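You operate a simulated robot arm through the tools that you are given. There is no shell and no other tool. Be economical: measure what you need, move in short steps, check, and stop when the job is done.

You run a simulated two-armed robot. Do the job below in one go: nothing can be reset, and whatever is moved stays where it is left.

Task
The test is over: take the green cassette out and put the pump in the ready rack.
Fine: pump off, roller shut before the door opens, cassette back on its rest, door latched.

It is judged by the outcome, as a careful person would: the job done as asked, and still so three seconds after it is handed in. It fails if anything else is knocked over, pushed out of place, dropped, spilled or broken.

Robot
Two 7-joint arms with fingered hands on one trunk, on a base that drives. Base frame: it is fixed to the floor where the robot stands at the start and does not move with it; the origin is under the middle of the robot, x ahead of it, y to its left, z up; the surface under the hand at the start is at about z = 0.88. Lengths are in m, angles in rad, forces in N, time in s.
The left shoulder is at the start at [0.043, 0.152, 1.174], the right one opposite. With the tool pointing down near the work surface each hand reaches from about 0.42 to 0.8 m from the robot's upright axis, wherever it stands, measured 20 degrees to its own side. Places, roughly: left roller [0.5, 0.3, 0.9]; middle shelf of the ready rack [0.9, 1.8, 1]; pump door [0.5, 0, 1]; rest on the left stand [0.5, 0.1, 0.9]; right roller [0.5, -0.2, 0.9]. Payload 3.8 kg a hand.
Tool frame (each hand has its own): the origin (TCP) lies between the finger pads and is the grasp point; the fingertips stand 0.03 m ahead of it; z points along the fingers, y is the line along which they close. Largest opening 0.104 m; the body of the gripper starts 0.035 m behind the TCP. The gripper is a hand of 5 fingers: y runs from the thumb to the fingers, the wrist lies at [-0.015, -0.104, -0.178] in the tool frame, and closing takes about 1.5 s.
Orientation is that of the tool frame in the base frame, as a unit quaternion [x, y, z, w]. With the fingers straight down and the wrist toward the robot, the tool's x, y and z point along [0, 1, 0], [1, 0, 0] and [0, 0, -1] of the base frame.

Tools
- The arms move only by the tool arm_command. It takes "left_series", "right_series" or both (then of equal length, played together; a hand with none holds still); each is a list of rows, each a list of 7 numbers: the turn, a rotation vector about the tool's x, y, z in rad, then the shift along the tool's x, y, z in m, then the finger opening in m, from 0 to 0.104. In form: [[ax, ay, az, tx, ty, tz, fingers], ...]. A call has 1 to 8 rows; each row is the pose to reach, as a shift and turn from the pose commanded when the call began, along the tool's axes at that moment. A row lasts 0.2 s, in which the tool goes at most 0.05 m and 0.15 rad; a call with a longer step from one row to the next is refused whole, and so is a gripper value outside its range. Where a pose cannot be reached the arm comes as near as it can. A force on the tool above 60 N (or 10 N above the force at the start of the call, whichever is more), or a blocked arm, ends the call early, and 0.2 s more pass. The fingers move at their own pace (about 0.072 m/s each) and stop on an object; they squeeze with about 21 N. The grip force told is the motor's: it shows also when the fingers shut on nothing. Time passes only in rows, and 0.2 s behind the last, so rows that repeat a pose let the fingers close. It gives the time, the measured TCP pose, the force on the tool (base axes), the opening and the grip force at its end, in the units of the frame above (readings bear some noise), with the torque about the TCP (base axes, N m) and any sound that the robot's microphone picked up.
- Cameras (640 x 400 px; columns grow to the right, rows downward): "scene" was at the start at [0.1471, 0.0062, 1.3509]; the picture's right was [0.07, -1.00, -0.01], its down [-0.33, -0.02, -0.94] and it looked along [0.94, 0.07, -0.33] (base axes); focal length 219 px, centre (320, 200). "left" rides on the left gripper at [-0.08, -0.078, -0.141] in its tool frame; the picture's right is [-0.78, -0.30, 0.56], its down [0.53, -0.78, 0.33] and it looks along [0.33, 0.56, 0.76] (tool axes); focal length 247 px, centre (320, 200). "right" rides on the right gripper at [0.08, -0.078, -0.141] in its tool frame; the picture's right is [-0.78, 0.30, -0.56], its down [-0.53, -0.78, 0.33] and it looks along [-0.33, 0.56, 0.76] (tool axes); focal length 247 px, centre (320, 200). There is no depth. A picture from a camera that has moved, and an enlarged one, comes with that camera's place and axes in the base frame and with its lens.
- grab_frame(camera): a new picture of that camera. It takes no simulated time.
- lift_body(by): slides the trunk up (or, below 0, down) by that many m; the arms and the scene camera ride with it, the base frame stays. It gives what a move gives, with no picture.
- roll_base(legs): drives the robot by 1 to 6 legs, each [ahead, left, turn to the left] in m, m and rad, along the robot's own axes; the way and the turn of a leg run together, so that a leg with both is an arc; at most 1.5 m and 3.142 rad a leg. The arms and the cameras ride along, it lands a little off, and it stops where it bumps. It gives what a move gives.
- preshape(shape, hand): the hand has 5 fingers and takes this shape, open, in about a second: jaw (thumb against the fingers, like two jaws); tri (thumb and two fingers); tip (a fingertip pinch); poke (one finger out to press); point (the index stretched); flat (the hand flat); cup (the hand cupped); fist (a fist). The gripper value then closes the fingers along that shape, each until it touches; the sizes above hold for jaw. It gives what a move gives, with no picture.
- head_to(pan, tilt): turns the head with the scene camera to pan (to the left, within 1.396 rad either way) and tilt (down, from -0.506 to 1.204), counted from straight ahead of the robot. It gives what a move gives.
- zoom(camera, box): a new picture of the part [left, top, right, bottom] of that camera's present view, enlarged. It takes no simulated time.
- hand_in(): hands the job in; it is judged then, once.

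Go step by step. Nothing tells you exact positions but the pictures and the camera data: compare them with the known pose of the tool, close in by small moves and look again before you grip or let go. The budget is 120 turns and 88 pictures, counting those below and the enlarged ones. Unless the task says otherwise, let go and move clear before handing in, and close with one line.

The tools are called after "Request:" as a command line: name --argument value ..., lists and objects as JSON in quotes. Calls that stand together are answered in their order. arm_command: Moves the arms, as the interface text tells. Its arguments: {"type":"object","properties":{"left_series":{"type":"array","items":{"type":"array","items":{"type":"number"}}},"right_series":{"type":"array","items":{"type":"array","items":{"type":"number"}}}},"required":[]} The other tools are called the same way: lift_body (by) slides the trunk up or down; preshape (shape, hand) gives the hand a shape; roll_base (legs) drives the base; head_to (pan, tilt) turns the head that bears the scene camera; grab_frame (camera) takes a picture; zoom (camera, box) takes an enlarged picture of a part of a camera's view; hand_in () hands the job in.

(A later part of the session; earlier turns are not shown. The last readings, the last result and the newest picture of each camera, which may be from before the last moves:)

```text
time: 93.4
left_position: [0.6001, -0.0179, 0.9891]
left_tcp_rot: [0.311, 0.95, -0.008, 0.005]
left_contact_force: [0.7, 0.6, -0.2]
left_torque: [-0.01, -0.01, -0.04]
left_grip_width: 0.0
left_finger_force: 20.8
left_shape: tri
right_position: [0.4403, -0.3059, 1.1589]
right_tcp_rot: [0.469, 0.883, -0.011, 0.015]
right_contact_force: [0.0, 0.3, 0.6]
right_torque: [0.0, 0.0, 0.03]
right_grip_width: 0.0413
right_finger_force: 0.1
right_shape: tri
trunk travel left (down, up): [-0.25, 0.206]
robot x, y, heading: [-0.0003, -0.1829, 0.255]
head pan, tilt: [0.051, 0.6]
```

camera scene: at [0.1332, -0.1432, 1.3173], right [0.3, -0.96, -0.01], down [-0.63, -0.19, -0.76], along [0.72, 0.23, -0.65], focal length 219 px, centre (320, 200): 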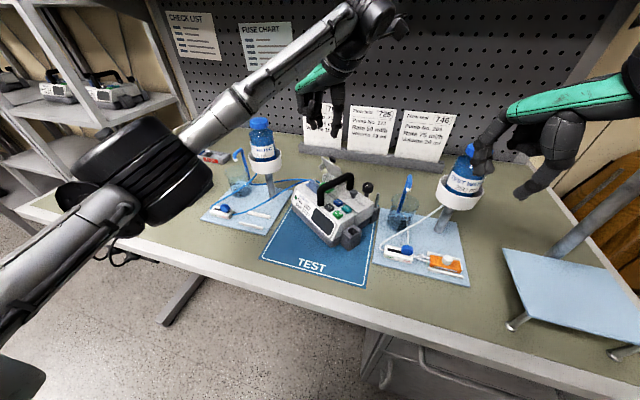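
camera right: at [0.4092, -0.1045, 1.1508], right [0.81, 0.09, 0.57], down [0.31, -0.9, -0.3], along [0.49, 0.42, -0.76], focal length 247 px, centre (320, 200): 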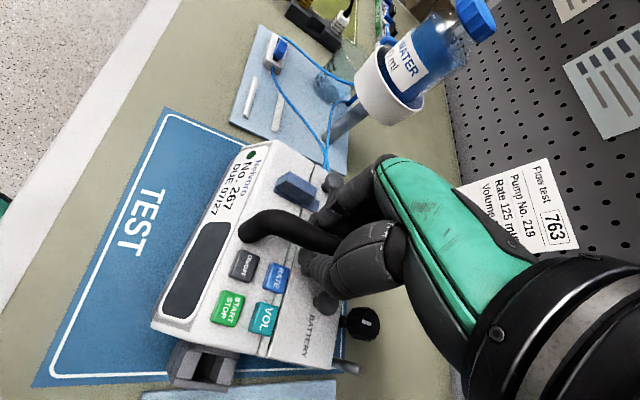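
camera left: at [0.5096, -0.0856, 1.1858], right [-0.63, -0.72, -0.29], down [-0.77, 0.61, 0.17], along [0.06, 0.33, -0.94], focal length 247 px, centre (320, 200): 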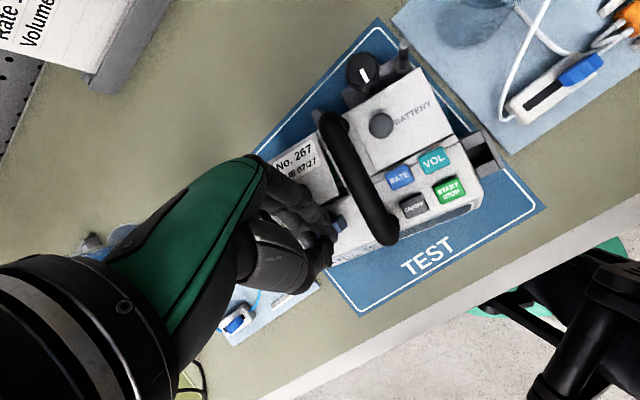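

It closed on nothing. I'll probe down gently with the fingers closed to learn whether the knob is just below.

Request:
arm_command --left_series '[[0, 0, 0, 0, 0, 0.004, 0], [0, 0, 0, 0, 0, 0.008, 0], [0, 0, 0, 0, 0, 0.012, 0], [0, 0, 0, 0, 0, 0.012, 0]]'

```text
time: 94.4
left_position: [0.5989, -0.0187, 0.9824]
left_tcp_rot: [0.311, 0.95, -0.005, 0.011]
left_contact_force: [7.1, 2.8, 33.3]
left_torque: [0.04, -0.37, 0.0]
left_grip_width: 0.0001
left_finger_force: 20.4
left_shape: tri
right_position: [0.4376, -0.3072, 1.1611]
right_tcp_rot: [0.469, 0.883, -0.01, 0.015]
right_contact_force: [0.2, 1.2, -0.1]
right_torque: [0.03, 0.02, 0.0]
right_grip_width: 0.0416
right_finger_force: 0.1
right_shape: tri
trunk travel left (down, up): [-0.25, 0.206]
robot x, y, heading: [-0.0017, -0.1847, 0.251]
head pan, tilt: [0.051, 0.6]
```

Contact near the fingertip at tip z≈0.953, almost under the TCP: that is the knob's top. I'll rise, open, tilt the hand a little off the handle and go about 10 mm lower around it.

Request:
arm_command --left_series '[[0, 0, 0, 0, 0, -0.014, 0], [0.1, 0, 0, 0, 0.003, -0.014, 0.042], [0.2, 0, 0, -0.004, 0.006, -0.014, 0.042], [0.2, 0, 0, -0.004, 0.006, -0.006, 0.042], [0.2, 0, 0, -0.004, 0.006, 0.0, 0.042], [0.2, 0, 0, -0.004, 0.006, 0.004, 0.042], [0.2, 0, 0, -0.004, 0.006, 0.004, 0.042]]'

```text
time: 96.0
left_position: [0.606, -0.0175, 0.9726]
left_tcp_rot: [0.31, 0.945, -0.102, -0.027]
left_contact_force: [-1.1, -1.6, 5.7]
left_torque: [0.11, -0.07, -0.04]
left_grip_width: 0.0396
left_finger_force: 0.1
left_shape: tri
right_position: [0.4409, -0.3069, 1.1585]
right_tcp_rot: [0.469, 0.883, -0.011, 0.016]
right_contact_force: [-0.9, 0.1, 0.0]
right_torque: [-0.01, 0.02, 0.02]
right_grip_width: 0.0417
right_finger_force: 0.1
right_shape: tri
trunk travel left (down, up): [-0.25, 0.206]
robot x, y, heading: [0.0013, -0.1829, 0.248]
head pan, tilt: [0.051, 0.6]
```

Now below the knob top with light contact. Closing.

Request:
arm_command --left_series '[[0, 0, 0, 0, 0, -0.002, 0.02], [0, 0, 0, 0, 0, -0.002, 0.0], [0, 0, 0, 0, 0, -0.002, 0.0], [0, 0, 0, 0, 0, -0.002, 0.0], [0, 0, 0, 0, 0, -0.002, 0.0]]'

```text
time: 97.2
left_position: [0.6066, -0.0172, 0.9738]
left_tcp_rot: [0.31, 0.945, -0.101, -0.026]
left_contact_force: [-0.9, -1.8, 0.9]
left_torque: [-0.09, -0.02, -0.01]
left_grip_width: 0.0165
left_finger_force: 21.1
left_shape: tri
right_position: [0.4405, -0.307, 1.1584]
right_tcp_rot: [0.469, 0.883, -0.011, 0.015]
right_contact_force: [-0.3, 0.2, -0.1]
right_torque: [0.01, -0.01, 0.02]
right_grip_width: 0.042
right_finger_force: 0.0
right_shape: tri
trunk travel left (down, up): [-0.25, 0.206]
robot x, y, heading: [0.0014, -0.1813, 0.246]
head pan, tilt: [0.051, 0.6]
```

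Gripped (width 0.0165). I'll lift the cassette straight up slowly.

Request:
arm_command --left_series '[[0, 0, 0, 0, -0.002, -0.01, 0], [0, 0, 0, 0, -0.004, -0.02, 0], [0, 0, 0, 0, -0.006, -0.03, 0], [0, 0, 0, 0, -0.009, -0.045, 0], [0, 0, 0, 0, -0.013, -0.064, 0], [0, 0, 0, 0, -0.017, -0.083, 0], [0, 0, 0, 0, -0.017, -0.083, 0]]'

Request:
zoom --camera "scene" --box '[190, 110, 390, 245]'

```text
time: 98.8
left_position: [0.6055, -0.0146, 1.0581]
left_tcp_rot: [0.309, 0.945, -0.102, -0.026]
left_contact_force: [-0.8, 0.1, 0.1]
left_torque: [-0.01, 0.01, -0.01]
left_grip_width: 0.0155
left_finger_force: 21.0
left_shape: tri
right_position: [0.4411, -0.307, 1.1596]
right_tcp_rot: [0.47, 0.883, -0.011, 0.015]
right_contact_force: [-0.5, 0.1, 0.6]
right_torque: [0.0, -0.01, -0.04]
right_grip_width: 0.0416
right_finger_force: 0.1
right_shape: tri
trunk travel left (down, up): [-0.25, 0.206]
robot x, y, heading: [0.0013, -0.1767, 0.249]
head pan, tilt: [0.051, 0.6]
```

```text
2.96 times, centred on (290, 178) of scene
camera zoom: at [0.1335, -0.1431, 1.3172], right [0.3, -0.96, -0.01], down [-0.63, -0.19, -0.76], along [0.72, 0.23, -0.65], focal length 650 px, centre (409, 267)
```

zoom: 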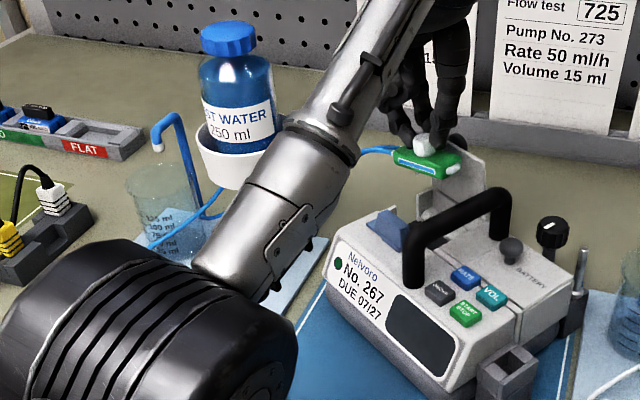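

The cassette is out, held level with its tubing attached. I'll raise it and carry it around the front of the bottle to above the rest at about [0.474, 0.145].

Request:
arm_command --left_series '[[0, 0, 0, 0.0, -0.004, -0.03, 0], [0, 0, 0, 0.035, -0.015, -0.032, 0], [0, 0, 0, 0.07, -0.027, -0.033, 0], [0, 0, 0, 0.1, -0.038, -0.0335, 0], [0, 0, 0, 0.128, -0.0458, -0.0335, 0], [0, 0, 0, 0.152, -0.017, -0.039, 0], [0, 0, 0, 0.177, 0.012, -0.045, 0], [0, 0, 0, 0.201, 0.0416, -0.0512, 0]]'

Request:
arm_command --left_series '[[0, -0.024, -0.12, 0, 0, 0, 0], [0, -0.048, -0.24, 0, 0, 0, 0], [0, -0.073, -0.36, 0, 0, 0, 0], [0, -0.097, -0.48, 0, 0, 0, 0], [0, -0.121, -0.598, 0, 0, 0, 0], [0, -0.121, -0.598, 0, 0, 0, 0]]'

```text
time: 100.6
left_position: [0.4918, 0.1651, 1.0833]
left_tcp_rot: [0.31, 0.945, -0.102, -0.027]
left_contact_force: [-1.2, 0.1, -0.5]
left_torque: [0.0, -0.01, -0.02]
left_grip_width: 0.0155
left_finger_force: 20.6
left_shape: tri
left hand out of reach, approached as far as the arm can: row 2, 3, 4, 5, 6, 7, 8
right_position: [0.4402, -0.3052, 1.1597]
right_tcp_rot: [0.469, 0.883, -0.011, 0.015]
right_contact_force: [-0.1, 0.3, 0.5]
right_torque: [-0.03, -0.02, 0.01]
right_grip_width: 0.0416
right_finger_force: 0.1
right_shape: tri
trunk travel left (down, up): [-0.25, 0.206]
robot x, y, heading: [-0.0008, -0.1813, 0.249]
head pan, tilt: [0.051, 0.6]
```

```text
time: 102.0
left_position: [0.5123, 0.1858, 1.0736]
left_tcp_rot: [0.01, 0.994, -0.108, 0.002]
left_contact_force: [0.8, -0.5, -0.8]
left_torque: [-0.01, 0.02, 0.03]
left_grip_width: 0.0156
left_finger_force: 21.1
left_shape: tri
left hand out of reach, approached as far as the arm can: row 1, 2, 3, 4, 5, 6
right_position: [0.4416, -0.3063, 1.16]
right_tcp_rot: [0.469, 0.883, -0.011, 0.015]
right_contact_force: [1.2, -0.3, -0.5]
right_torque: [0.02, -0.02, 0.0]
right_grip_width: 0.0416
right_finger_force: 0.1
right_shape: tri
trunk travel left (down, up): [-0.25, 0.206]
robot x, y, heading: [0.0026, -0.1798, 0.25]
head pan, tilt: [0.051, 0.6]
```

The yaw is now right, with the cassette's long side along y, but the arm ended about 4 cm off. I'll raise the right hand and use small base moves to bring the cassette over the rest.

Request:
arm_command --left_series '[[0, 0, 0, 0, 0, 0, 0], [0, 0, 0, 0, 0, 0, 0], [0, 0, 0, 0, 0, 0, 0]]' --right_series '[[0, 0, 0, 0, 0, -0.04, 0.042], [0, 0, 0, 0, 0, -0.08, 0.042], [0, 0, 0, 0, 0, -0.1, 0.042]]'

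Request:
roll_base --legs '[[-0.0466, -0.0256, 0]]'

Request:
lift_body --by -0.06

```text
time: 102.8
left_position: [0.5117, 0.1856, 1.0745]
left_tcp_rot: [0.012, 0.994, -0.108, 0.001]
left_contact_force: [0.6, -0.3, -0.5]
left_torque: [0.01, -0.01, -0.02]
left_grip_width: 0.0156
left_finger_force: 20.9
left_shape: tri
right_position: [0.4393, -0.3044, 1.2589]
right_tcp_rot: [0.47, 0.882, -0.011, 0.015]
right_contact_force: [0.0, 1.0, -0.2]
right_torque: [0.01, 0.0, 0.01]
right_grip_width: 0.0421
right_finger_force: 0.1
right_shape: tri
trunk travel left (down, up): [-0.25, 0.206]
robot x, y, heading: [-0.0017, -0.1799, 0.25]
head pan, tilt: [0.051, 0.6]
```

```text
time: 103.8
left_position: [0.4764, 0.1518, 1.0704]
left_tcp_rot: [0.01, 0.994, -0.11, 0.001]
left_contact_force: [0.6, 0.1, -0.7]
left_torque: [-0.01, -0.02, -0.02]
left_grip_width: 0.0156
left_finger_force: 21.0
left_shape: tri
right_position: [0.4041, -0.3363, 1.2574]
right_tcp_rot: [0.469, 0.883, -0.013, 0.014]
right_contact_force: [0.5, 0.0, 0.4]
right_torque: [-0.01, -0.02, 0.0]
right_grip_width: 0.0417
right_finger_force: 0.1
right_shape: tri
trunk travel left (down, up): [-0.25, 0.206]
robot x, y, heading: [-0.0364, -0.2175, 0.252]
head pan, tilt: [0.051, 0.6]
```

```text
time: 104.8
left_position: [0.4841, 0.1544, 0.9711]
left_tcp_rot: [0.007, 0.993, -0.116, -0.031]
left_contact_force: [-0.5, 0.5, -0.2]
left_torque: [0.03, 0.01, -0.02]
left_grip_width: 0.0156
left_finger_force: 21.0
left_shape: tri
right_position: [0.4012, -0.3391, 1.1978]
right_tcp_rot: [0.469, 0.883, -0.011, 0.014]
right_contact_force: [-0.4, -0.1, -0.1]
right_torque: [0.01, 0.0, 0.02]
right_grip_width: 0.0416
right_finger_force: 0.1
right_shape: tri
trunk travel left (down, up): [-0.19, 0.266]
robot x, y, heading: [-0.037, -0.2169, 0.252]
head pan, tilt: [0.051, 0.6]
```

It came lower than expected, with a small drift. I'll look at the cassette relative to the rails before going further.

Request:
zoom --camera "scene" --box '[170, 140, 300, 250]'

```text
3.64 times, centred on (235, 195) of scene
camera zoom: at [0.1255, -0.1705, 1.2445], right [0.3, -0.95, -0.01], down [-0.68, -0.2, -0.71], along [0.67, 0.22, -0.71], focal length 798 px, centre (629, 218)
```

zoom: 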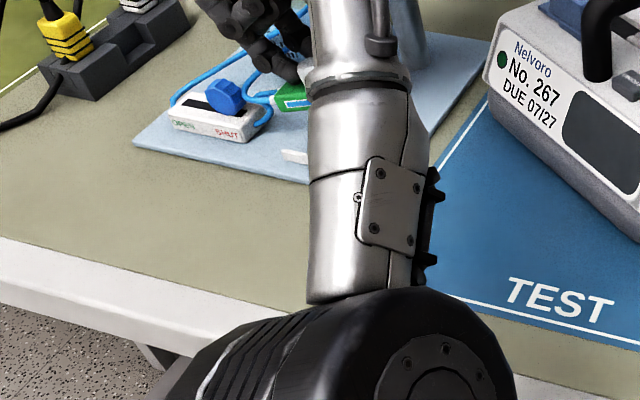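

The cassette is roughly over the rest, about 1 cm too far in x and slightly tilted. I'll correct that with a small arm move.

Request:
arm_command --left_series '[[-0.01, -0.037, 0, 0.005, -0.0025, 0, 0], [-0.02, -0.073, 0, 0.0105, -0.005, 0, 0], [-0.02, -0.073, 0, 0.0105, -0.005, 0, 0]]'

```text
time: 105.6
left_position: [0.4764, 0.1509, 0.972]
left_tcp_rot: [0.004, 0.994, -0.105, 0.006]
left_contact_force: [0.0, 0.1, 1.1]
left_torque: [-0.01, 0.0, -0.01]
left_grip_width: 0.0154
left_finger_force: 21.3
left_shape: tri
right_position: [0.4013, -0.3402, 1.1986]
right_tcp_rot: [0.469, 0.883, -0.012, 0.014]
right_contact_force: [-0.5, -0.2, -0.3]
right_torque: [0.06, -0.03, 0.02]
right_grip_width: 0.0418
right_finger_force: 0.1
right_shape: tri
trunk travel left (down, up): [-0.19, 0.266]
robot x, y, heading: [-0.04, -0.2166, 0.247]
head pan, tilt: [0.051, 0.6]
```

That worked. I'll fine-tune by 3 mm and lower in small steps, watching the force.

Request:
arm_command --left_series '[[0, 0, 0, 0.003, -0.0015, 0, 0], [0, 0, 0, 0.003, -0.0002, 0.006, 0], [0, 0, 0, 0.003, 0.001, 0.012, 0], [0, 0, 0, 0.003, 0.0023, 0.0176, 0], [0, 0, 0, 0.003, 0.0023, 0.0176, 0]]'

```text
time: 106.8
left_position: [0.4708, 0.1485, 0.954]
left_tcp_rot: [0.004, 0.994, -0.106, 0.006]
left_contact_force: [1.6, -0.7, -0.3]
left_torque: [-0.02, 0.0, -0.02]
left_grip_width: 0.0155
left_finger_force: 20.9
left_shape: tri
left hand out of reach, approached as far as the arm can: row 1
right_position: [0.4018, -0.339, 1.1975]
right_tcp_rot: [0.469, 0.883, -0.012, 0.014]
right_contact_force: [-0.9, -0.2, -0.2]
right_torque: [-0.03, 0.01, -0.02]
right_grip_width: 0.0417
right_finger_force: 0.0
right_shape: tri
trunk travel left (down, up): [-0.19, 0.266]
robot x, y, heading: [-0.0383, -0.2169, 0.248]
head pan, tilt: [0.051, 0.6]
```

No contact yet. Continuing down in small steps.

Request:
arm_command --left_series '[[0, 0, 0, -0.0015, 0.001, 0.004, 0], [0, 0, 0, -0.0015, 0.002, 0.008, 0], [0, 0, 0, -0.0015, 0.003, 0.012, 0], [0, 0, 0, -0.0015, 0.003, 0.012, 0]]'

```text
time: 107.8
left_position: [0.4732, 0.1483, 0.9428]
left_tcp_rot: [0.004, 0.994, -0.105, 0.006]
left_contact_force: [1.4, -1.6, 4.6]
left_torque: [0.13, 0.05, 0.0]
left_grip_width: 0.0157
left_finger_force: 21.1
left_shape: tri
right_position: [0.4019, -0.3405, 1.1992]
right_tcp_rot: [0.469, 0.883, -0.011, 0.014]
right_contact_force: [-0.1, -0.6, 0.1]
right_torque: [-0.02, -0.02, 0.01]
right_grip_width: 0.0418
right_finger_force: 0.1
right_shape: tri
trunk travel left (down, up): [-0.19, 0.266]
robot x, y, heading: [-0.0347, -0.2182, 0.25]
head pan, tilt: [0.051, 0.6]
```

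First contact at 4.6 N, apparently at a corner. I'll go down a few more mm gently to see whether it settles.

Request:
arm_command --left_series '[[0, 0, 0, 0, 0.0004, 0.002, 0], [0, 0, 0, 0, 0.0008, 0.004, 0], [0, 0, 0, 0, 0.0008, 0.004, 0]]'

```text
time: 108.6
left_position: [0.4743, 0.1483, 0.9394]
left_tcp_rot: [0.003, 0.994, -0.105, 0.007]
left_contact_force: [4.8, 0.8, 11.2]
left_torque: [0.25, 0.03, -0.07]
left_grip_width: 0.0161
left_finger_force: 21.1
left_shape: tri
right_position: [0.401, -0.3392, 1.1979]
right_tcp_rot: [0.469, 0.883, -0.011, 0.015]
right_contact_force: [-0.4, -0.9, -0.9]
right_torque: [0.0, -0.01, 0.01]
right_grip_width: 0.0419
right_finger_force: 0.1
right_shape: tri
trunk travel left (down, up): [-0.19, 0.266]
robot x, y, heading: [-0.0367, -0.2173, 0.253]
head pan, tilt: [0.051, 0.6]
```

The reaction pushes toward +x, so the cassette's front is riding on the front rail. I'll nudge it 4 mm rearward.

Request:
arm_command --left_series '[[0, 0, 0, -0.002, -0.0004, -0.002, 0], [0, 0, 0, -0.004, -0.0004, -0.002, 0], [0, 0, 0, -0.004, 0.0002, 0.001, 0], [0, 0, 0, -0.004, 0.0002, 0.001, 0]]'

Request:
zoom --camera "left" --box '[220, 130, 440, 330]'

```text
time: 109.6
left_position: [0.4769, 0.1483, 0.9371]
left_tcp_rot: [0.003, 0.994, -0.105, 0.007]
left_contact_force: [1.9, 1.1, 9.7]
left_torque: [0.25, 0.14, -0.05]
left_grip_width: 0.016
left_finger_force: 21.0
left_shape: tri
right_position: [0.4016, -0.3401, 1.1994]
right_tcp_rot: [0.468, 0.883, -0.011, 0.015]
right_contact_force: [0.3, 0.2, -0.7]
right_torque: [0.01, -0.01, -0.03]
right_grip_width: 0.0417
right_finger_force: 0.0
right_shape: tri
trunk travel left (down, up): [-0.19, 0.266]
robot x, y, heading: [-0.0373, -0.2146, 0.253]
head pan, tilt: [0.051, 0.6]
```

```text
2.00 times, centred on (330, 230) of left
camera zoom: at [0.5538, 0.1011, 1.0934], right [0.78, -0.41, -0.47], down [-0.54, -0.83, -0.17], along [-0.32, 0.39, -0.87], focal length 494 px, centre (300, 140)
```

zoom: 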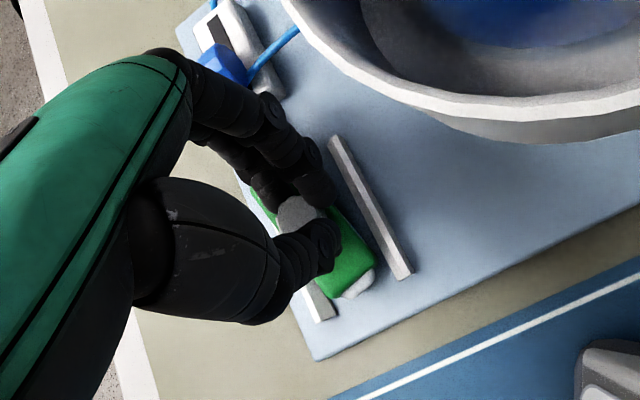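

I can see the cassette lying between the rails, a little close to the front one and turned a few degrees. I'll lift slightly, nudge 4 mm rearward with 0.06 rad of yaw, and set down.

Request:
arm_command --left_series '[[0, 0, 0, 0, -0.0008, -0.004, 0], [0, -0.006, -0.03, -0.002, -0.0008, -0.004, 0], [0, -0.012, -0.059, -0.004, -0.0008, -0.004, 0], [0, -0.012, -0.059, -0.004, 0, 0, 0], [0, -0.012, -0.059, -0.004, 0.0004, 0.002, 0], [0, -0.012, -0.059, -0.004, 0.0004, 0.002, 0]]'

```text
time: 111.0
left_position: [0.4822, 0.147, 0.9371]
left_tcp_rot: [-0.027, 0.994, -0.106, 0.01]
left_contact_force: [1.2, 0.8, 11.2]
left_torque: [0.2, 0.15, -0.08]
left_grip_width: 0.0164
left_finger_force: 20.6
left_shape: tri
right_position: [0.4012, -0.3403, 1.1976]
right_tcp_rot: [0.468, 0.883, -0.011, 0.015]
right_contact_force: [-0.6, -0.3, -0.5]
right_torque: [0.0, -0.02, 0.0]
right_grip_width: 0.0416
right_finger_force: 0.0
right_shape: tri
trunk travel left (down, up): [-0.19, 0.266]
robot x, y, heading: [-0.0381, -0.2176, 0.256]
head pan, tilt: [0.051, 0.6]
```

It rests with vertical reaction only. I'll open and withdraw straight up.

Request:
arm_command --left_series '[[0, 0, 0, 0, -0.0004, -0.002, 0.025], [0, 0, 0, 0, -0.0004, -0.002, 0.042], [0, 0, 0, 0, -0.0004, -0.002, 0.042], [0, 0, 0, 0, -0.006, -0.028, 0.042], [0, 0, 0, 0, -0.014, -0.065, 0.042], [0, 0, 0, 0, -0.022, -0.105, 0.042], [0, 0, 0, 0, -0.031, -0.145, 0.042], [0, 0, 0, 0, -0.037, -0.175, 0.042]]'

```text
time: 112.8
left_position: [0.5037, 0.1738, 1.1106]
left_tcp_rot: [-0.027, 0.994, -0.106, 0.008]
left_contact_force: [0.6, -0.7, 0.1]
left_torque: [-0.01, -0.02, -0.01]
left_grip_width: 0.0415
left_finger_force: 0.0
left_shape: tri
left hand out of reach, approached as far as the arm can: row 5, 6, 7, 8
right_position: [0.4008, -0.3398, 1.1988]
right_tcp_rot: [0.468, 0.884, -0.012, 0.015]
right_contact_force: [-0.1, -0.4, 0.4]
right_torque: [-0.03, 0.02, 0.0]
right_grip_width: 0.0416
right_finger_force: 0.1
right_shape: tri
trunk travel left (down, up): [-0.19, 0.266]
robot x, y, heading: [-0.038, -0.2145, 0.246]
head pan, tilt: [0.051, 0.6]
```

The cassette is on its rest and released. Next I'll close the door: I'll raise the trunk back, set the left hand to point and turn it back toward a forward yaw at height.

Request:
lift_body --by 0.06

Request:
preshape --hand "left" --shape "point"

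Request:
arm_command --left_series '[[0, 0.031, 0.146, 0, 0, 0, 0], [0, 0.062, 0.292, 0, 0, 0, 0], [0, 0.094, 0.438, 0, 0, 0, 0], [0, 0.125, 0.584, 0, 0, 0, 0], [0, 0.156, 0.73, 0, 0, 0, 0], [0, 0.187, 0.876, 0, 0, 0, 0], [0, 0.219, 1.022, 0, 0, 0, 0], [0, 0.25, 1.168, 0, 0, 0, 0]]'

Request:
arm_command --left_series '[[-0.042, 0.028, 0.126, 0, 0, 0, 0], [-0.084, 0.055, 0.25, 0, 0, 0, 0], [-0.126, 0.083, 0.37, 0, 0, 0, 0], [-0.168, 0.11, 0.49, 0, 0, 0, 0], [-0.21, 0.132, 0.616, 0, 0, 0, 0], [-0.21, 0.132, 0.616, 0, 0, 0, 0]]'

```text
time: 113.8
left_position: [0.5067, 0.1772, 1.1726]
left_tcp_rot: [-0.028, 0.994, -0.107, 0.008]
left_contact_force: [0.8, -0.7, 1.2]
left_torque: [0.01, 0.01, -0.02]
left_grip_width: 0.0414
left_finger_force: 0.0
left_shape: tri
right_position: [0.4013, -0.3385, 1.2571]
right_tcp_rot: [0.469, 0.883, -0.012, 0.014]
right_contact_force: [-1.0, -0.1, -0.5]
right_torque: [-0.02, 0.01, 0.02]
right_grip_width: 0.0414
right_finger_force: 0.0
right_shape: tri
trunk travel left (down, up): [-0.25, 0.206]
robot x, y, heading: [-0.0386, -0.2141, 0.247]
head pan, tilt: [0.051, 0.6]
```

```text
time: 114.7
left_position: [0.5045, 0.1764, 1.1744]
left_tcp_rot: [-0.026, 0.994, -0.105, 0.008]
left_contact_force: [-0.2, -0.2, 0.5]
left_torque: [0.03, -0.02, 0.02]
left_grip_width: 0.096
left_finger_force: 0.0
left_shape: point
right_position: [0.401, -0.339, 1.2595]
right_tcp_rot: [0.469, 0.883, -0.01, 0.015]
right_contact_force: [0.5, 0.5, -0.5]
right_torque: [-0.02, -0.03, -0.02]
right_grip_width: 0.0418
right_finger_force: 0.1
right_shape: tri
trunk travel left (down, up): [-0.25, 0.206]
robot x, y, heading: [-0.036, -0.2158, 0.245]
head pan, tilt: [0.051, 0.6]
```

```text
time: 116.5
left_position: [0.5064, 0.1764, 1.1734]
left_tcp_rot: [0.538, 0.837, -0.086, -0.052]
left_contact_force: [-0.3, -0.3, 0.5]
left_torque: [0.01, 0.02, 0.0]
left_grip_width: 0.0962
left_finger_force: 0.2
left_shape: point
right_position: [0.4026, -0.3395, 1.2586]
right_tcp_rot: [0.469, 0.883, -0.012, 0.015]
right_contact_force: [0.0, -0.3, 0.6]
right_torque: [0.0, 0.02, 0.0]
right_grip_width: 0.0417
right_finger_force: 0.0
right_shape: tri
trunk travel left (down, up): [-0.25, 0.206]
robot x, y, heading: [-0.0359, -0.2178, 0.252]
head pan, tilt: [0.051, 0.6]
```

```text
time: 117.9
left_position: [0.5049, 0.1749, 1.1747]
left_tcp_rot: [0.772, 0.634, 0.025, -0.021]
left_contact_force: [-0.6, 0.9, -0.4]
left_torque: [0.01, 0.03, 0.0]
left_grip_width: 0.0958
left_finger_force: 0.0
left_shape: point
right_position: [0.4023, -0.3394, 1.2587]
right_tcp_rot: [0.469, 0.883, -0.011, 0.014]
right_contact_force: [0.0, -0.8, 0.0]
right_torque: [-0.02, 0.0, -0.01]
right_grip_width: 0.0417
right_finger_force: 0.0
right_shape: tri
trunk travel left (down, up): [-0.25, 0.206]
robot x, y, heading: [-0.041, -0.2188, 0.249]
head pan, tilt: [0.051, 0.6]
```

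Orientation is good (yaw −0.2). I'll move over the pump, with the index tip hovering behind the open door.

Request:
arm_command --left_series '[[0, 0, 0, -0.04, 0.008, 0, 0], [0, 0, 0, -0.081, 0.016, 0, 0], [0, 0, 0, -0.121, 0.024, 0, 0], [0, 0, 0, -0.162, 0.032, 0, 0], [0, 0, 0, -0.202, 0.04, 0, 0], [0, 0, 0, -0.196, 0.068, 0.028, 0], [0, 0, 0, -0.19, 0.097, 0.056, 0], [0, 0, 0, -0.185, 0.125, 0.085, 0]]'

Request:
zoom --camera "left" --box '[230, 60, 510, 290]'

```text
time: 119.7
left_position: [0.5959, -0.0233, 1.0757]
left_tcp_rot: [0.772, 0.635, 0.025, -0.02]
left_contact_force: [-0.9, 0.2, 0.4]
left_torque: [-0.01, 0.01, -0.01]
left_grip_width: 0.0961
left_finger_force: 0.1
left_shape: point
right_position: [0.4023, -0.3397, 1.2573]
right_tcp_rot: [0.469, 0.883, -0.01, 0.014]
right_contact_force: [-0.9, 0.9, 0.2]
right_torque: [-0.02, -0.02, 0.04]
right_grip_width: 0.0417
right_finger_force: 0.0
right_shape: tri
trunk travel left (down, up): [-0.25, 0.206]
robot x, y, heading: [-0.0356, -0.214, 0.253]
head pan, tilt: [0.051, 0.6]
```

```text
1.74 times, centred on (370, 175) of left
camera zoom: at [0.5015, -0.0969, 1.2098], right [-0.43, -0.67, -0.6], down [-0.66, 0.69, -0.3], along [0.62, 0.27, -0.74], focal length 430 px, centre (233, 244)
```

zoom: 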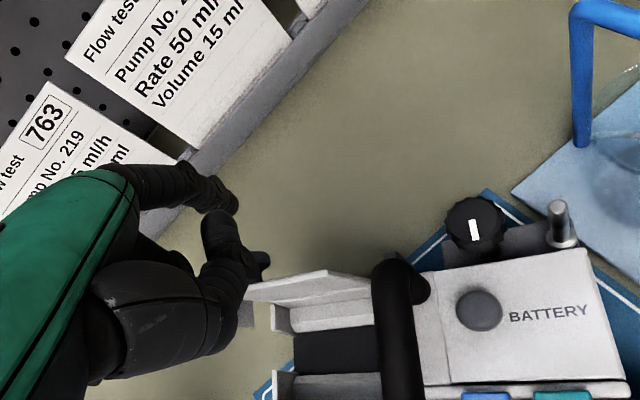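

The index tip is behind the door's top edge (door at about 72°). I'll lower it there, then draw forward to bring the door down.

Request:
arm_command --left_series '[[0, 0, 0, -0.011, -0.005, 0.01, 0], [0, 0, 0, -0.011, -0.005, 0.032, 0], [0, 0, 0, -0.011, -0.005, 0.048, 0], [0, 0, 0, -0.006, -0.016, 0.048, 0], [0, 0, 0, -0.001, -0.027, 0.05, 0], [0, 0, 0, 0.0036, -0.038, 0.053, 0], [0, 0, 0, 0.0085, -0.049, 0.058, 0], [0, 0, 0, 0.0085, -0.049, 0.058, 0]]'

```text
time: 121.5
left_position: [0.5481, -0.0028, 1.0185]
left_tcp_rot: [0.772, 0.635, 0.024, -0.022]
left_contact_force: [0.0, 0.2, -0.5]
left_torque: [0.02, -0.05, 0.01]
left_grip_width: 0.0001
left_finger_force: 0.0
left_shape: point
right_position: [0.4018, -0.3391, 1.2582]
right_tcp_rot: [0.469, 0.883, -0.011, 0.014]
right_contact_force: [-0.3, 0.4, -0.6]
right_torque: [0.0, 0.03, -0.02]
right_grip_width: 0.0417
right_finger_force: 0.1
right_shape: tri
trunk travel left (down, up): [-0.25, 0.206]
robot x, y, heading: [-0.0376, -0.2171, 0.251]
head pan, tilt: [0.051, 0.6]
```

No resistance left; the door should now be under the finger. I'll press down along the arc and feel for the closed door at about z 0.967.

Request:
arm_command --left_series '[[0, 0, 0, 0.0015, -0.004, 0.008, 0], [0, 0, 0, 0.003, -0.008, 0.015, 0], [0, 0, 0, 0.004, -0.011, 0.021, 0], [0, 0, 0, 0.005, -0.013, 0.027, 0], [0, 0, 0, 0.005, -0.013, 0.031, 0], [0, 0, 0, 0.005, -0.013, 0.034, 0], [0, 0, 0, 0.005, -0.013, 0.034, 0]]'

```text
time: 123.1
left_position: [0.5361, 0.007, 0.986]
left_tcp_rot: [0.772, 0.635, 0.025, -0.021]
left_contact_force: [0.5, -0.6, 0.0]
left_torque: [-0.02, -0.01, 0.01]
left_grip_width: 0.0003
left_finger_force: 0.0
left_shape: point
right_position: [0.4016, -0.3386, 1.2579]
right_tcp_rot: [0.469, 0.883, -0.012, 0.015]
right_contact_force: [-0.2, 0.2, -1.2]
right_torque: [0.01, -0.03, 0.08]
right_grip_width: 0.0417
right_finger_force: 0.1
right_shape: tri
trunk travel left (down, up): [-0.25, 0.206]
robot x, y, heading: [-0.0353, -0.2161, 0.25]
head pan, tilt: [0.051, 0.6]
```

No force at z≈0.963. I'll probe a bit lower to tell whether the finger is on the shut door or inside the bay.

Request:
arm_command --left_series '[[0, 0, 0, 0, 0, 0.004, 0], [0, 0, 0, 0, 0, 0.008, 0], [0, 0, 0, 0, 0, 0.008, 0]]'

```text
time: 123.9
left_position: [0.5343, 0.0072, 0.9824]
left_tcp_rot: [0.772, 0.635, 0.027, -0.018]
left_contact_force: [-6.0, 1.4, 17.0]
left_torque: [-0.44, -0.93, -0.09]
left_grip_width: 0.0
left_finger_force: 0.1
left_shape: point
right_position: [0.3976, -0.3396, 1.2596]
right_tcp_rot: [0.469, 0.883, -0.01, 0.016]
right_contact_force: [0.3, 0.2, -0.3]
right_torque: [0.02, 0.01, 0.04]
right_grip_width: 0.042
right_finger_force: 0.0
right_shape: tri
trunk travel left (down, up): [-0.25, 0.206]
robot x, y, heading: [-0.0395, -0.2141, 0.256]
head pan, tilt: [0.051, 0.6]
```

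Firm contact at the tip, z≈0.961: either the shut door or the bay rim. I'll probe 2 cm further back to be sure.

Request:
arm_command --left_series '[[0, 0, 0, 0, 0, -0.03, 0], [0, 0, 0, 0, 0, -0.07, 0], [0, 0, 0, -0.009, 0.0201, -0.07, 0], [0, 0, 0, -0.009, 0.0201, -0.04, 0], [0, 0, 0, -0.009, 0.0201, -0.02, 0], [0, 0, 0, -0.009, 0.0201, -0.01, 0], [0, 0, 0, -0.009, 0.0201, -0.003, 0], [0, 0, 0, -0.009, 0.0201, -0.003, 0]]'

```text
time: 125.7
left_position: [0.5531, -0.0052, 0.9834]
left_tcp_rot: [0.772, 0.635, 0.025, -0.019]
left_contact_force: [-3.9, 0.3, 10.0]
left_torque: [-0.22, -0.53, -0.04]
left_grip_width: 0.0
left_finger_force: 0.1
left_shape: point
right_position: [0.3994, -0.3389, 1.2586]
right_tcp_rot: [0.468, 0.884, -0.011, 0.015]
right_contact_force: [0.0, 0.3, 0.3]
right_torque: [-0.02, 0.02, 0.02]
right_grip_width: 0.0415
right_finger_force: 0.0
right_shape: tri
trunk travel left (down, up): [-0.25, 0.206]
robot x, y, heading: [-0.0396, -0.2121, 0.246]
head pan, tilt: [0.051, 0.6]
```

Same contact height over the middle of the bay: the door is shut. For the latch I want the pump held again, so I'll lift, and go back to the earlier base pose where the right hand could hold the handle.

Request:
arm_command --left_series '[[0, 0, 0, 0, 0, -0.035, 0], [0, 0, 0, 0, -0.01, -0.08, 0], [0, 0, 0, 0.02, -0.04, -0.1, 0], [0, 0, 0, 0.05, -0.07, -0.1, 0], [0, 0, 0, 0.08, -0.09, -0.1, 0]]'

Request:
lift_body --by 0.1

Request:
roll_base --legs '[[0.0457, 0.0255, 0], [0, 0, 0.36]]'

Request:
lift_body --by -0.1

```text
time: 126.9
left_position: [0.4802, 0.0847, 1.0844]
left_tcp_rot: [0.772, 0.635, 0.024, -0.021]
left_contact_force: [-0.1, 0.1, 0.1]
left_torque: [-0.01, 0.02, 0.0]
left_grip_width: 0.0
left_finger_force: 0.1
left_shape: point
right_position: [0.4008, -0.3401, 1.2583]
right_tcp_rot: [0.469, 0.883, -0.011, 0.015]
right_contact_force: [-1.0, -0.1, 0.0]
right_torque: [0.02, 0.01, 0.02]
right_grip_width: 0.0419
right_finger_force: 0.1
right_shape: tri
trunk travel left (down, up): [-0.25, 0.206]
robot x, y, heading: [-0.0381, -0.2166, 0.253]
head pan, tilt: [0.051, 0.6]
```

```text
time: 128.2
left_position: [0.4803, 0.0832, 1.1849]
left_tcp_rot: [0.772, 0.635, 0.024, -0.022]
left_contact_force: [0.3, -0.1, -0.5]
left_torque: [0.01, 0.0, 0.0]
left_grip_width: 0.0
left_finger_force: 0.1
left_shape: point
right_position: [0.4022, -0.3398, 1.3573]
right_tcp_rot: [0.469, 0.883, -0.013, 0.015]
right_contact_force: [0.9, -0.5, 0.5]
right_torque: [-0.01, 0.02, -0.02]
right_grip_width: 0.0419
right_finger_force: 0.1
right_shape: tri
trunk travel left (down, up): [-0.35, 0.106]
robot x, y, heading: [-0.0396, -0.2165, 0.249]
head pan, tilt: [0.051, 0.6]
```

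```text
time: 130.2
left_position: [0.3804, 0.281, 1.1865]
left_tcp_rot: [0.647, 0.762, 0.02, -0.025]
left_contact_force: [0.0, -0.3, -0.1]
left_torque: [0.02, 0.03, -0.02]
left_grip_width: 0.0002
left_finger_force: 0.1
left_shape: point
right_position: [0.4534, -0.1424, 1.3587]
right_tcp_rot: [0.305, 0.952, -0.008, 0.016]
right_contact_force: [-0.2, 0.3, -0.2]
right_torque: [0.02, 0.02, 0.02]
right_grip_width: 0.0421
right_finger_force: 0.1
right_shape: tri
trunk travel left (down, up): [-0.35, 0.106]
robot x, y, heading: [0.0017, -0.1773, 0.608]
head pan, tilt: [0.051, 0.6]
```

```text
time: 131.6
left_position: [0.3805, 0.2812, 1.0842]
left_tcp_rot: [0.646, 0.762, 0.02, -0.025]
left_contact_force: [-0.1, 0.2, 0.9]
left_torque: [0.0, -0.01, -0.02]
left_grip_width: 0.0001
left_finger_force: 0.0
left_shape: point
right_position: [0.4542, -0.142, 1.2587]
right_tcp_rot: [0.306, 0.952, -0.008, 0.017]
right_contact_force: [0.1, 0.4, 0.9]
right_torque: [-0.01, 0.01, -0.01]
right_grip_width: 0.0414
right_finger_force: 0.0
right_shape: tri
trunk travel left (down, up): [-0.25, 0.206]
robot x, y, heading: [0.0011, -0.1785, 0.605]
head pan, tilt: [0.051, 0.6]
```

The right hand is back at the right yaw. I'll give it the full jaw, since the door is shut, and bring it over the middle of the handle at about [0.561, −0.060].

Request:
preshape --hand "right" --shape "jaw"

Request:
arm_command --right_series '[[0, 0, 0, -0.007, 0.022, 0.02, 0.056], [0, 0, 0, -0.013, 0.043, 0.045, 0.056], [0, 0, 0, -0.02, 0.065, 0.075, 0.056], [0, 0, 0, -0.027, 0.086, 0.105, 0.056], [0, 0, 0, -0.033, 0.108, 0.135, 0.056], [0, 0, 0, -0.04, 0.1287, 0.16, 0.056], [0, 0, 0, -0.04, 0.1287, 0.16, 0.056]]'

Request:
arm_command --right_series '[[0, 0, 0, 0, 0, 0.03, 0.056], [0, 0, 0, 0, 0, 0.055, 0.056], [0, 0, 0, 0, 0, 0.075, 0.056], [0, 0, 0, 0, 0, 0.085, 0.056], [0, 0, 0, 0, 0, 0.085, 0.056]]'

```text
time: 132.5
left_position: [0.3825, 0.2818, 1.0851]
left_tcp_rot: [0.648, 0.761, 0.019, -0.025]
left_contact_force: [-0.9, -0.1, 0.3]
left_torque: [-0.01, 0.01, 0.0]
left_grip_width: 0.0
left_finger_force: 0.0
left_shape: point
right_position: [0.454, -0.1419, 1.2583]
right_tcp_rot: [0.305, 0.952, -0.009, 0.016]
right_contact_force: [-0.3, 0.5, 0.4]
right_torque: [0.02, -0.03, 0.0]
right_grip_width: 0.1038
right_finger_force: 0.1
right_shape: jaw
trunk travel left (down, up): [-0.25, 0.206]
robot x, y, heading: [-0.0021, -0.1781, 0.609]
head pan, tilt: [0.051, 0.6]
```

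```text
time: 134.1
left_position: [0.3822, 0.2818, 1.0854]
left_tcp_rot: [0.648, 0.761, 0.02, -0.025]
left_contact_force: [0.5, 0.7, -1.2]
left_torque: [0.03, -0.05, -0.03]
left_grip_width: 0.0
left_finger_force: 0.1
left_shape: point
right_position: [0.5686, -0.0643, 1.0993]
right_tcp_rot: [0.304, 0.952, -0.007, 0.016]
right_contact_force: [-0.8, -0.1, -0.4]
right_torque: [0.0, 0.01, -0.01]
right_grip_width: 0.0562
right_finger_force: 0.1
right_shape: jaw
trunk travel left (down, up): [-0.25, 0.206]
robot x, y, heading: [0.0005, -0.1794, 0.609]
head pan, tilt: [0.051, 0.6]
```

```text
time: 135.3
left_position: [0.3826, 0.2816, 1.0856]
left_tcp_rot: [0.647, 0.761, 0.02, -0.025]
left_contact_force: [0.0, 0.1, 1.1]
left_torque: [-0.01, -0.01, 0.0]
left_grip_width: 0.0
left_finger_force: 0.1
left_shape: point
right_position: [0.5684, -0.0672, 1.0133]
right_tcp_rot: [0.305, 0.952, -0.01, 0.017]
right_contact_force: [-0.5, -0.8, 0.0]
right_torque: [-0.02, 0.0, -0.02]
right_grip_width: 0.0563
right_finger_force: 0.0
right_shape: jaw
trunk travel left (down, up): [-0.25, 0.206]
robot x, y, heading: [-0.0006, -0.184, 0.61]
head pan, tilt: [0.051, 0.6]
```

Down around the handle with no contact. Closing.

Request:
arm_command --right_series '[[0, 0, 0, 0, 0.002, 0, 0.03], [0, 0, 0, 0, 0.002, 0, 0.0], [0, 0, 0, 0, 0.002, 0, 0.0], [0, 0, 0, 0, 0.002, 0, 0.0], [0, 0, 0, 0, 0.002, 0, 0.0]]'

```text
time: 136.5
left_position: [0.3831, 0.2824, 1.0846]
left_tcp_rot: [0.647, 0.762, 0.02, -0.025]
left_contact_force: [0.0, -0.5, 1.1]
left_torque: [-0.02, 0.02, 0.01]
left_grip_width: 0.0
left_finger_force: 0.0
left_shape: point
right_position: [0.5689, -0.0653, 1.0121]
right_tcp_rot: [0.305, 0.952, -0.009, 0.015]
right_contact_force: [0.0, -0.1, -0.1]
right_torque: [0.03, -0.04, 0.03]
right_grip_width: 0.0068
right_finger_force: 20.6
right_shape: jaw
trunk travel left (down, up): [-0.25, 0.206]
robot x, y, heading: [-0.0013, -0.1816, 0.604]
head pan, tilt: [0.051, 0.6]
```

The handle is firmly held. The latch plate now runs from about [0.5405, −0.0055] to [0.568, 0.034]; I'll bring the left index in front of its left part.

Request:
arm_command --left_series '[[0, 0, 0, -0.042, 0.003, 0.0, 0], [0, 0, 0, -0.085, 0.008, 0.0, 0], [0, 0, 0, -0.127, 0.015, 0.005, 0], [0, 0, 0, -0.17, 0.028, 0.015, 0], [0, 0, 0, -0.212, 0.042, 0.025, 0], [0, 0, 0, -0.253, 0.056, 0.035, 0], [0, 0, 0, -0.253, 0.056, 0.065, 0], [0, 0, 0, -0.253, 0.056, 0.0875, 0]]'

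```text
time: 138.3
left_position: [0.4772, 0.049, 0.9809]
left_tcp_rot: [0.647, 0.762, 0.019, -0.025]
left_contact_force: [1.8, -0.7, 0.2]
left_torque: [0.0, -0.02, 0.02]
left_grip_width: 0.0001
left_finger_force: 0.2
left_shape: point
right_position: [0.5708, -0.0654, 1.0118]
right_tcp_rot: [0.304, 0.952, -0.009, 0.016]
right_contact_force: [0.4, 0.0, -0.6]
right_torque: [0.02, -0.1, 0.05]
right_grip_width: 0.0071
right_finger_force: 21.0
right_shape: jaw
trunk travel left (down, up): [-0.25, 0.206]
robot x, y, heading: [0.0009, -0.1804, 0.61]
head pan, tilt: [0.051, 0.6]
```

The tip is a little low, so I'll raise it 8 mm and push rearward in small steps against the block's left part.

Request:
arm_command --left_series '[[0, 0, 0, 0, 0, -0.009, 0], [0, 0, 0, -0.006, 0.005, -0.009, 0], [0, 0, 0, -0.0105, 0.0108, -0.009, 0], [0, 0, 0, -0.0147, 0.015, -0.009, 0], [0, 0, 0, -0.019, 0.0194, -0.009, 0], [0, 0, 0, -0.019, 0.0194, -0.009, 0]]'

```text
time: 139.7
left_position: [0.499, 0.0318, 0.9913]
left_tcp_rot: [0.647, 0.761, 0.02, -0.026]
left_contact_force: [0.4, 1.1, -0.2]
left_torque: [-0.01, -0.01, -0.01]
left_grip_width: 0.096
left_finger_force: 0.1
left_shape: point
right_position: [0.5697, -0.0661, 1.0122]
right_tcp_rot: [0.305, 0.952, -0.008, 0.015]
right_contact_force: [-0.6, -0.7, 0.1]
right_torque: [0.0, -0.07, 0.02]
right_grip_width: 0.0069
right_finger_force: 21.0
right_shape: jaw
trunk travel left (down, up): [-0.25, 0.206]
robot x, y, heading: [0.0009, -0.1789, 0.608]
head pan, tilt: [0.051, 0.6]
```

No force yet. I'll keep pushing along the same line.

Request:
arm_command --left_series '[[0, 0, 0, -0.0042, 0.0043, 0.001, 0], [0, 0, 0, -0.0084, 0.0086, 0.001, 0], [0, 0, 0, -0.0126, 0.0129, 0.001, 0], [0, 0, 0, -0.0168, 0.0172, 0.001, 0], [0, 0, 0, -0.0168, 0.0172, 0.001, 0]]'

```text
time: 140.9
left_position: [0.5189, 0.0163, 0.9881]
left_tcp_rot: [0.647, 0.762, 0.02, -0.025]
left_contact_force: [-0.1, -0.4, 0.4]
left_torque: [-0.02, -0.02, -0.02]
left_grip_width: 0.0959
left_finger_force: 0.1
left_shape: point
right_position: [0.5708, -0.0652, 1.014]
right_tcp_rot: [0.304, 0.952, -0.008, 0.016]
right_contact_force: [1.0, -0.4, 0.6]
right_torque: [0.03, -0.05, 0.05]
right_grip_width: 0.0073
right_finger_force: 21.0
right_shape: jaw
trunk travel left (down, up): [-0.25, 0.206]
robot x, y, heading: [0.0042, -0.1819, 0.607]
head pan, tilt: [0.051, 0.6]
```

Still no force: either the latch swung freely or I missed it. I'll feel sideways (to the right), where a closed latch would stop the finger at once.

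Request:
arm_command --left_series '[[0, 0, 0, -0.0029, -0.0028, 0, 0], [0, 0, 0, -0.0057, -0.0056, 0, 0], [0, 0, 0, -0.0086, -0.0084, 0, 0], [0, 0, 0, -0.0108, -0.0105, 0, 0], [0, 0, 0, -0.0108, -0.0105, 0, 0]]'

```text
time: 142.1
left_position: [0.5092, 0.0059, 0.9863]
left_tcp_rot: [0.646, 0.762, 0.019, -0.026]
left_contact_force: [2.0, 9.4, 0.9]
left_torque: [-0.03, -0.07, 0.45]
left_grip_width: 0.0959
left_finger_force: 0.1
left_shape: point
right_position: [0.5701, -0.0653, 1.0123]
right_tcp_rot: [0.305, 0.952, -0.01, 0.016]
right_contact_force: [-2.6, -6.3, -1.7]
right_torque: [-0.02, -0.02, 0.09]
right_grip_width: 0.0072
right_finger_force: 21.3
right_shape: jaw
trunk travel left (down, up): [-0.25, 0.206]
robot x, y, heading: [-0.0001, -0.1791, 0.607]
head pan, tilt: [0.051, 0.6]
```

Contact at block height, at the place where a closed latch's left face should be. To be sure, I'll go round to the front and sweep rearward along a line that would catch, and close, a latch that was still sideways.

Request:
arm_command --left_series '[[0, 0, 0, 0.0029, 0.0028, 0, 0], [0, 0, 0, 0.0029, 0.0028, -0.035, 0], [0, 0, 0, 0.0197, -0.0144, -0.035, 0], [0, 0, 0, 0.0365, -0.0316, -0.035, 0], [0, 0, 0, 0.0365, -0.0316, -0.012, 0], [0, 0, 0, 0.0365, -0.0316, -0.003, 0], [0, 0, 0, 0.0365, -0.0316, -0.003, 0]]'

Request:
arm_command --left_series '[[0, 0, 0, -0.007, 0.0072, 0, 0], [0, 0, 0, -0.014, 0.0143, 0, 0], [0, 0, 0, -0.0189, 0.0194, 0, 0], [0, 0, 0, -0.0238, 0.0244, 0, 0], [0, 0, 0, -0.0238, 0.0244, 0, 0]]'

```text
time: 143.7
left_position: [0.4737, 0.0356, 0.9915]
left_tcp_rot: [0.646, 0.762, 0.019, -0.026]
left_contact_force: [-0.7, -0.1, -0.5]
left_torque: [-0.03, 0.01, -0.01]
left_grip_width: 0.0001
left_finger_force: 0.1
left_shape: point
right_position: [0.5702, -0.0652, 1.0122]
right_tcp_rot: [0.305, 0.952, -0.009, 0.015]
right_contact_force: [-0.9, -0.1, 0.0]
right_torque: [0.03, -0.04, 0.07]
right_grip_width: 0.0073
right_finger_force: 21.1
right_shape: jaw
trunk travel left (down, up): [-0.25, 0.206]
robot x, y, heading: [0.0013, -0.178, 0.606]
head pan, tilt: [0.051, 0.6]
```

```text
time: 144.9
left_position: [0.5009, 0.0183, 0.9896]
left_tcp_rot: [0.647, 0.762, 0.02, -0.025]
left_contact_force: [-0.9, 6.0, 1.2]
left_torque: [0.04, -0.05, 0.42]
left_grip_width: 0.096
left_finger_force: 0.1
left_shape: point
right_position: [0.5693, -0.0644, 1.0132]
right_tcp_rot: [0.305, 0.952, -0.009, 0.016]
right_contact_force: [1.6, -4.7, -0.3]
right_torque: [-0.01, -0.09, -0.01]
right_grip_width: 0.007
right_finger_force: 21.0
right_shape: jaw
trunk travel left (down, up): [-0.25, 0.206]
robot x, y, heading: [-0.0001, -0.1806, 0.605]
head pan, tilt: [0.051, 0.6]
```

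Now there's a diagonal reaction at the tip: the latch is part-way round. I'll continue along its arc, rearward and then to the right.

Request:
arm_command --left_series '[[0, 0, 0, -0.0035, 0.0036, 0, 0], [0, 0, 0, -0.007, 0.0072, 0, 0], [0, 0, 0, -0.0105, 0.0108, 0, 0], [0, 0, 0, -0.0127, 0.0087, 0, 0], [0, 0, 0, -0.0148, 0.0066, 0, 0], [0, 0, 0, -0.017, 0.0045, 0, 0], [0, 0, 0, -0.017, 0.0045, 0, 0]]'

```text
time: 146.5
left_position: [0.5073, 0.0014, 0.9888]
left_tcp_rot: [0.647, 0.762, 0.02, -0.026]
left_contact_force: [-1.4, 15.5, 4.3]
left_torque: [-0.05, -0.17, 0.59]
left_grip_width: 0.0959
left_finger_force: 0.1
left_shape: point
right_position: [0.5687, -0.0645, 1.0117]
right_tcp_rot: [0.304, 0.952, -0.009, 0.017]
right_contact_force: [0.0, -9.9, -4.8]
right_torque: [-0.07, -0.07, 0.11]
right_grip_width: 0.0072
right_finger_force: 20.8
right_shape: jaw
trunk travel left (down, up): [-0.25, 0.206]
robot x, y, heading: [-0.0004, -0.1814, 0.604]
head pan, tilt: [0.051, 0.6]
```

The block now lies to the right of the finger, so the latch should be back over the door; I'll confirm it in my last picture at the rack. Now I'll lift the left hand away and raise the pump by its handle.

Request:
arm_command --left_series '[[0, 0, 0, 0.005, 0.002, 0, 0], [0, 0, 0, 0.008, -0.01, -0.03, 0], [0, 0, 0, 0.02, -0.03, -0.07, 0], [0, 0, 0, 0.06, -0.05, -0.09, 0], [0, 0, 0, 0.1, -0.07, -0.1, 0], [0, 0, 0, 0.14, -0.09, -0.1, 0]]'

Request:
arm_command --right_series '[[0, 0, 0, 0, 0, -0.01, 0], [0, 0, 0, 0, 0, -0.025, 0], [0, 0, 0, 0, 0, -0.045, 0], [0, 0, 0, 0, 0, -0.065, 0], [0, 0, 0, 0, 0, -0.085, 0], [0, 0, 0, 0, 0, -0.1, 0], [0, 0, 0, 0, 0, -0.1, 0]]'

```text
time: 147.9
left_position: [0.3978, 0.1194, 1.0984]
left_tcp_rot: [0.648, 0.761, 0.019, -0.025]
left_contact_force: [0.2, 0.2, -0.6]
left_torque: [-0.01, -0.01, 0.0]
left_grip_width: 0.0
left_finger_force: 0.1
left_shape: point
right_position: [0.5689, -0.0631, 1.0126]
right_tcp_rot: [0.304, 0.952, -0.009, 0.016]
right_contact_force: [0.6, 0.8, -8.3]
right_torque: [0.02, -0.04, 0.02]
right_grip_width: 0.0072
right_finger_force: 20.6
right_shape: jaw
trunk travel left (down, up): [-0.25, 0.206]
robot x, y, heading: [0.0008, -0.1787, 0.608]
head pan, tilt: [0.051, 0.6]
```

```text
time: 149.5
left_position: [0.3994, 0.1188, 1.0979]
left_tcp_rot: [0.647, 0.762, 0.019, -0.025]
left_contact_force: [0.5, 0.3, 1.0]
left_torque: [-0.01, -0.01, 0.02]
left_grip_width: 0.0
left_finger_force: 0.1
left_shape: point
right_position: [0.5671, -0.0629, 1.1131]
right_tcp_rot: [0.305, 0.952, -0.008, 0.016]
right_contact_force: [0.0, 0.5, -9.3]
right_torque: [-0.07, -0.09, 0.0]
right_grip_width: 0.0072
right_finger_force: 21.3
right_shape: jaw
trunk travel left (down, up): [-0.25, 0.206]
robot x, y, heading: [0.002, -0.1785, 0.606]
head pan, tilt: [0.051, 0.6]
```

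The pump hangs level from the right hand, about 9 N. I'll raise the trunk, back away from the table and drive left toward the rack.

Request:
lift_body --by 0.09

Request:
roll_base --legs '[[-0.288, 0.2, 0], [0.53, 0.764, 0], [0.53, 0.764, 0]]'

Request:
head_to --pan -0.4 --tilt 0.3

```text
time: 150.7
left_position: [0.3987, 0.1185, 1.1879]
left_tcp_rot: [0.647, 0.761, 0.019, -0.027]
left_contact_force: [-0.6, 0.3, -0.1]
left_torque: [-0.01, 0.02, 0.01]
left_grip_width: 0.0002
left_finger_force: 0.0
left_shape: point
right_position: [0.569, -0.0621, 1.2032]
right_tcp_rot: [0.304, 0.953, -0.009, 0.015]
right_contact_force: [-0.4, -0.3, -9.3]
right_torque: [-0.05, -0.11, 0.0]
right_grip_width: 0.0071
right_finger_force: 20.8
right_shape: jaw
trunk travel left (down, up): [-0.34, 0.116]
robot x, y, heading: [0.0026, -0.1779, 0.612]
head pan, tilt: [0.051, 0.6]
```

```text
time: 161.8
left_position: [0.0303, 1.9582, 1.1873]
left_tcp_rot: [0.644, 0.764, 0.019, -0.026]
left_contact_force: [-0.4, -0.3, -0.8]
left_torque: [0.0, 0.03, 0.02]
left_grip_width: 0.0
left_finger_force: 0.0
left_shape: point
right_position: [0.2018, 1.7783, 1.2042]
right_tcp_rot: [0.3, 0.954, -0.009, 0.015]
right_contact_force: [0.1, -0.6, -9.6]
right_torque: [-0.03, -0.07, 0.0]
right_grip_width: 0.0069
right_finger_force: 21.5
right_shape: jaw
trunk travel left (down, up): [-0.34, 0.116]
robot x, y, heading: [-0.363, 1.6586, 0.619]
head pan, tilt: [0.051, 0.6]
```

```text
time: 162.7
left_position: [0.0313, 1.9587, 1.1884]
left_tcp_rot: [0.644, 0.764, 0.02, -0.026]
left_contact_force: [-0.1, -1.0, -0.3]
left_torque: [0.01, 0.02, 0.02]
left_grip_width: 0.0
left_finger_force: 0.1
left_shape: point
right_position: [0.2008, 1.7784, 1.2022]
right_tcp_rot: [0.3, 0.954, -0.009, 0.015]
right_contact_force: [0.0, 0.8, -9.2]
right_torque: [-0.06, -0.06, 0.01]
right_grip_width: 0.0071
right_finger_force: 20.7
right_shape: jaw
trunk travel left (down, up): [-0.34, 0.116]
robot x, y, heading: [-0.3629, 1.6573, 0.617]
head pan, tilt: [-0.4, 0.3]
```

I'm in front of the rack with the pump in hand. This is my last picture, so it has to show the shelf and the latch.

Request:
grab_frame --camera "scene"

```text
0 pictures are left
camera scene: at [-0.2572, 1.6872, 1.4456], right [0.22, -0.98, 0.01], down [-0.32, -0.08, -0.94], along [0.92, 0.2, -0.33], focal length 219 px, centre (320, 200)
```

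scene: 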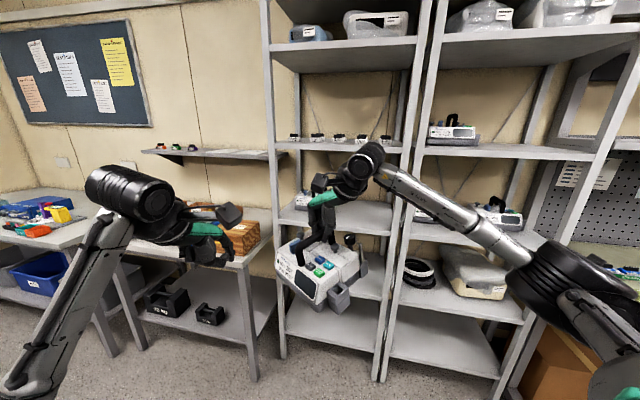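

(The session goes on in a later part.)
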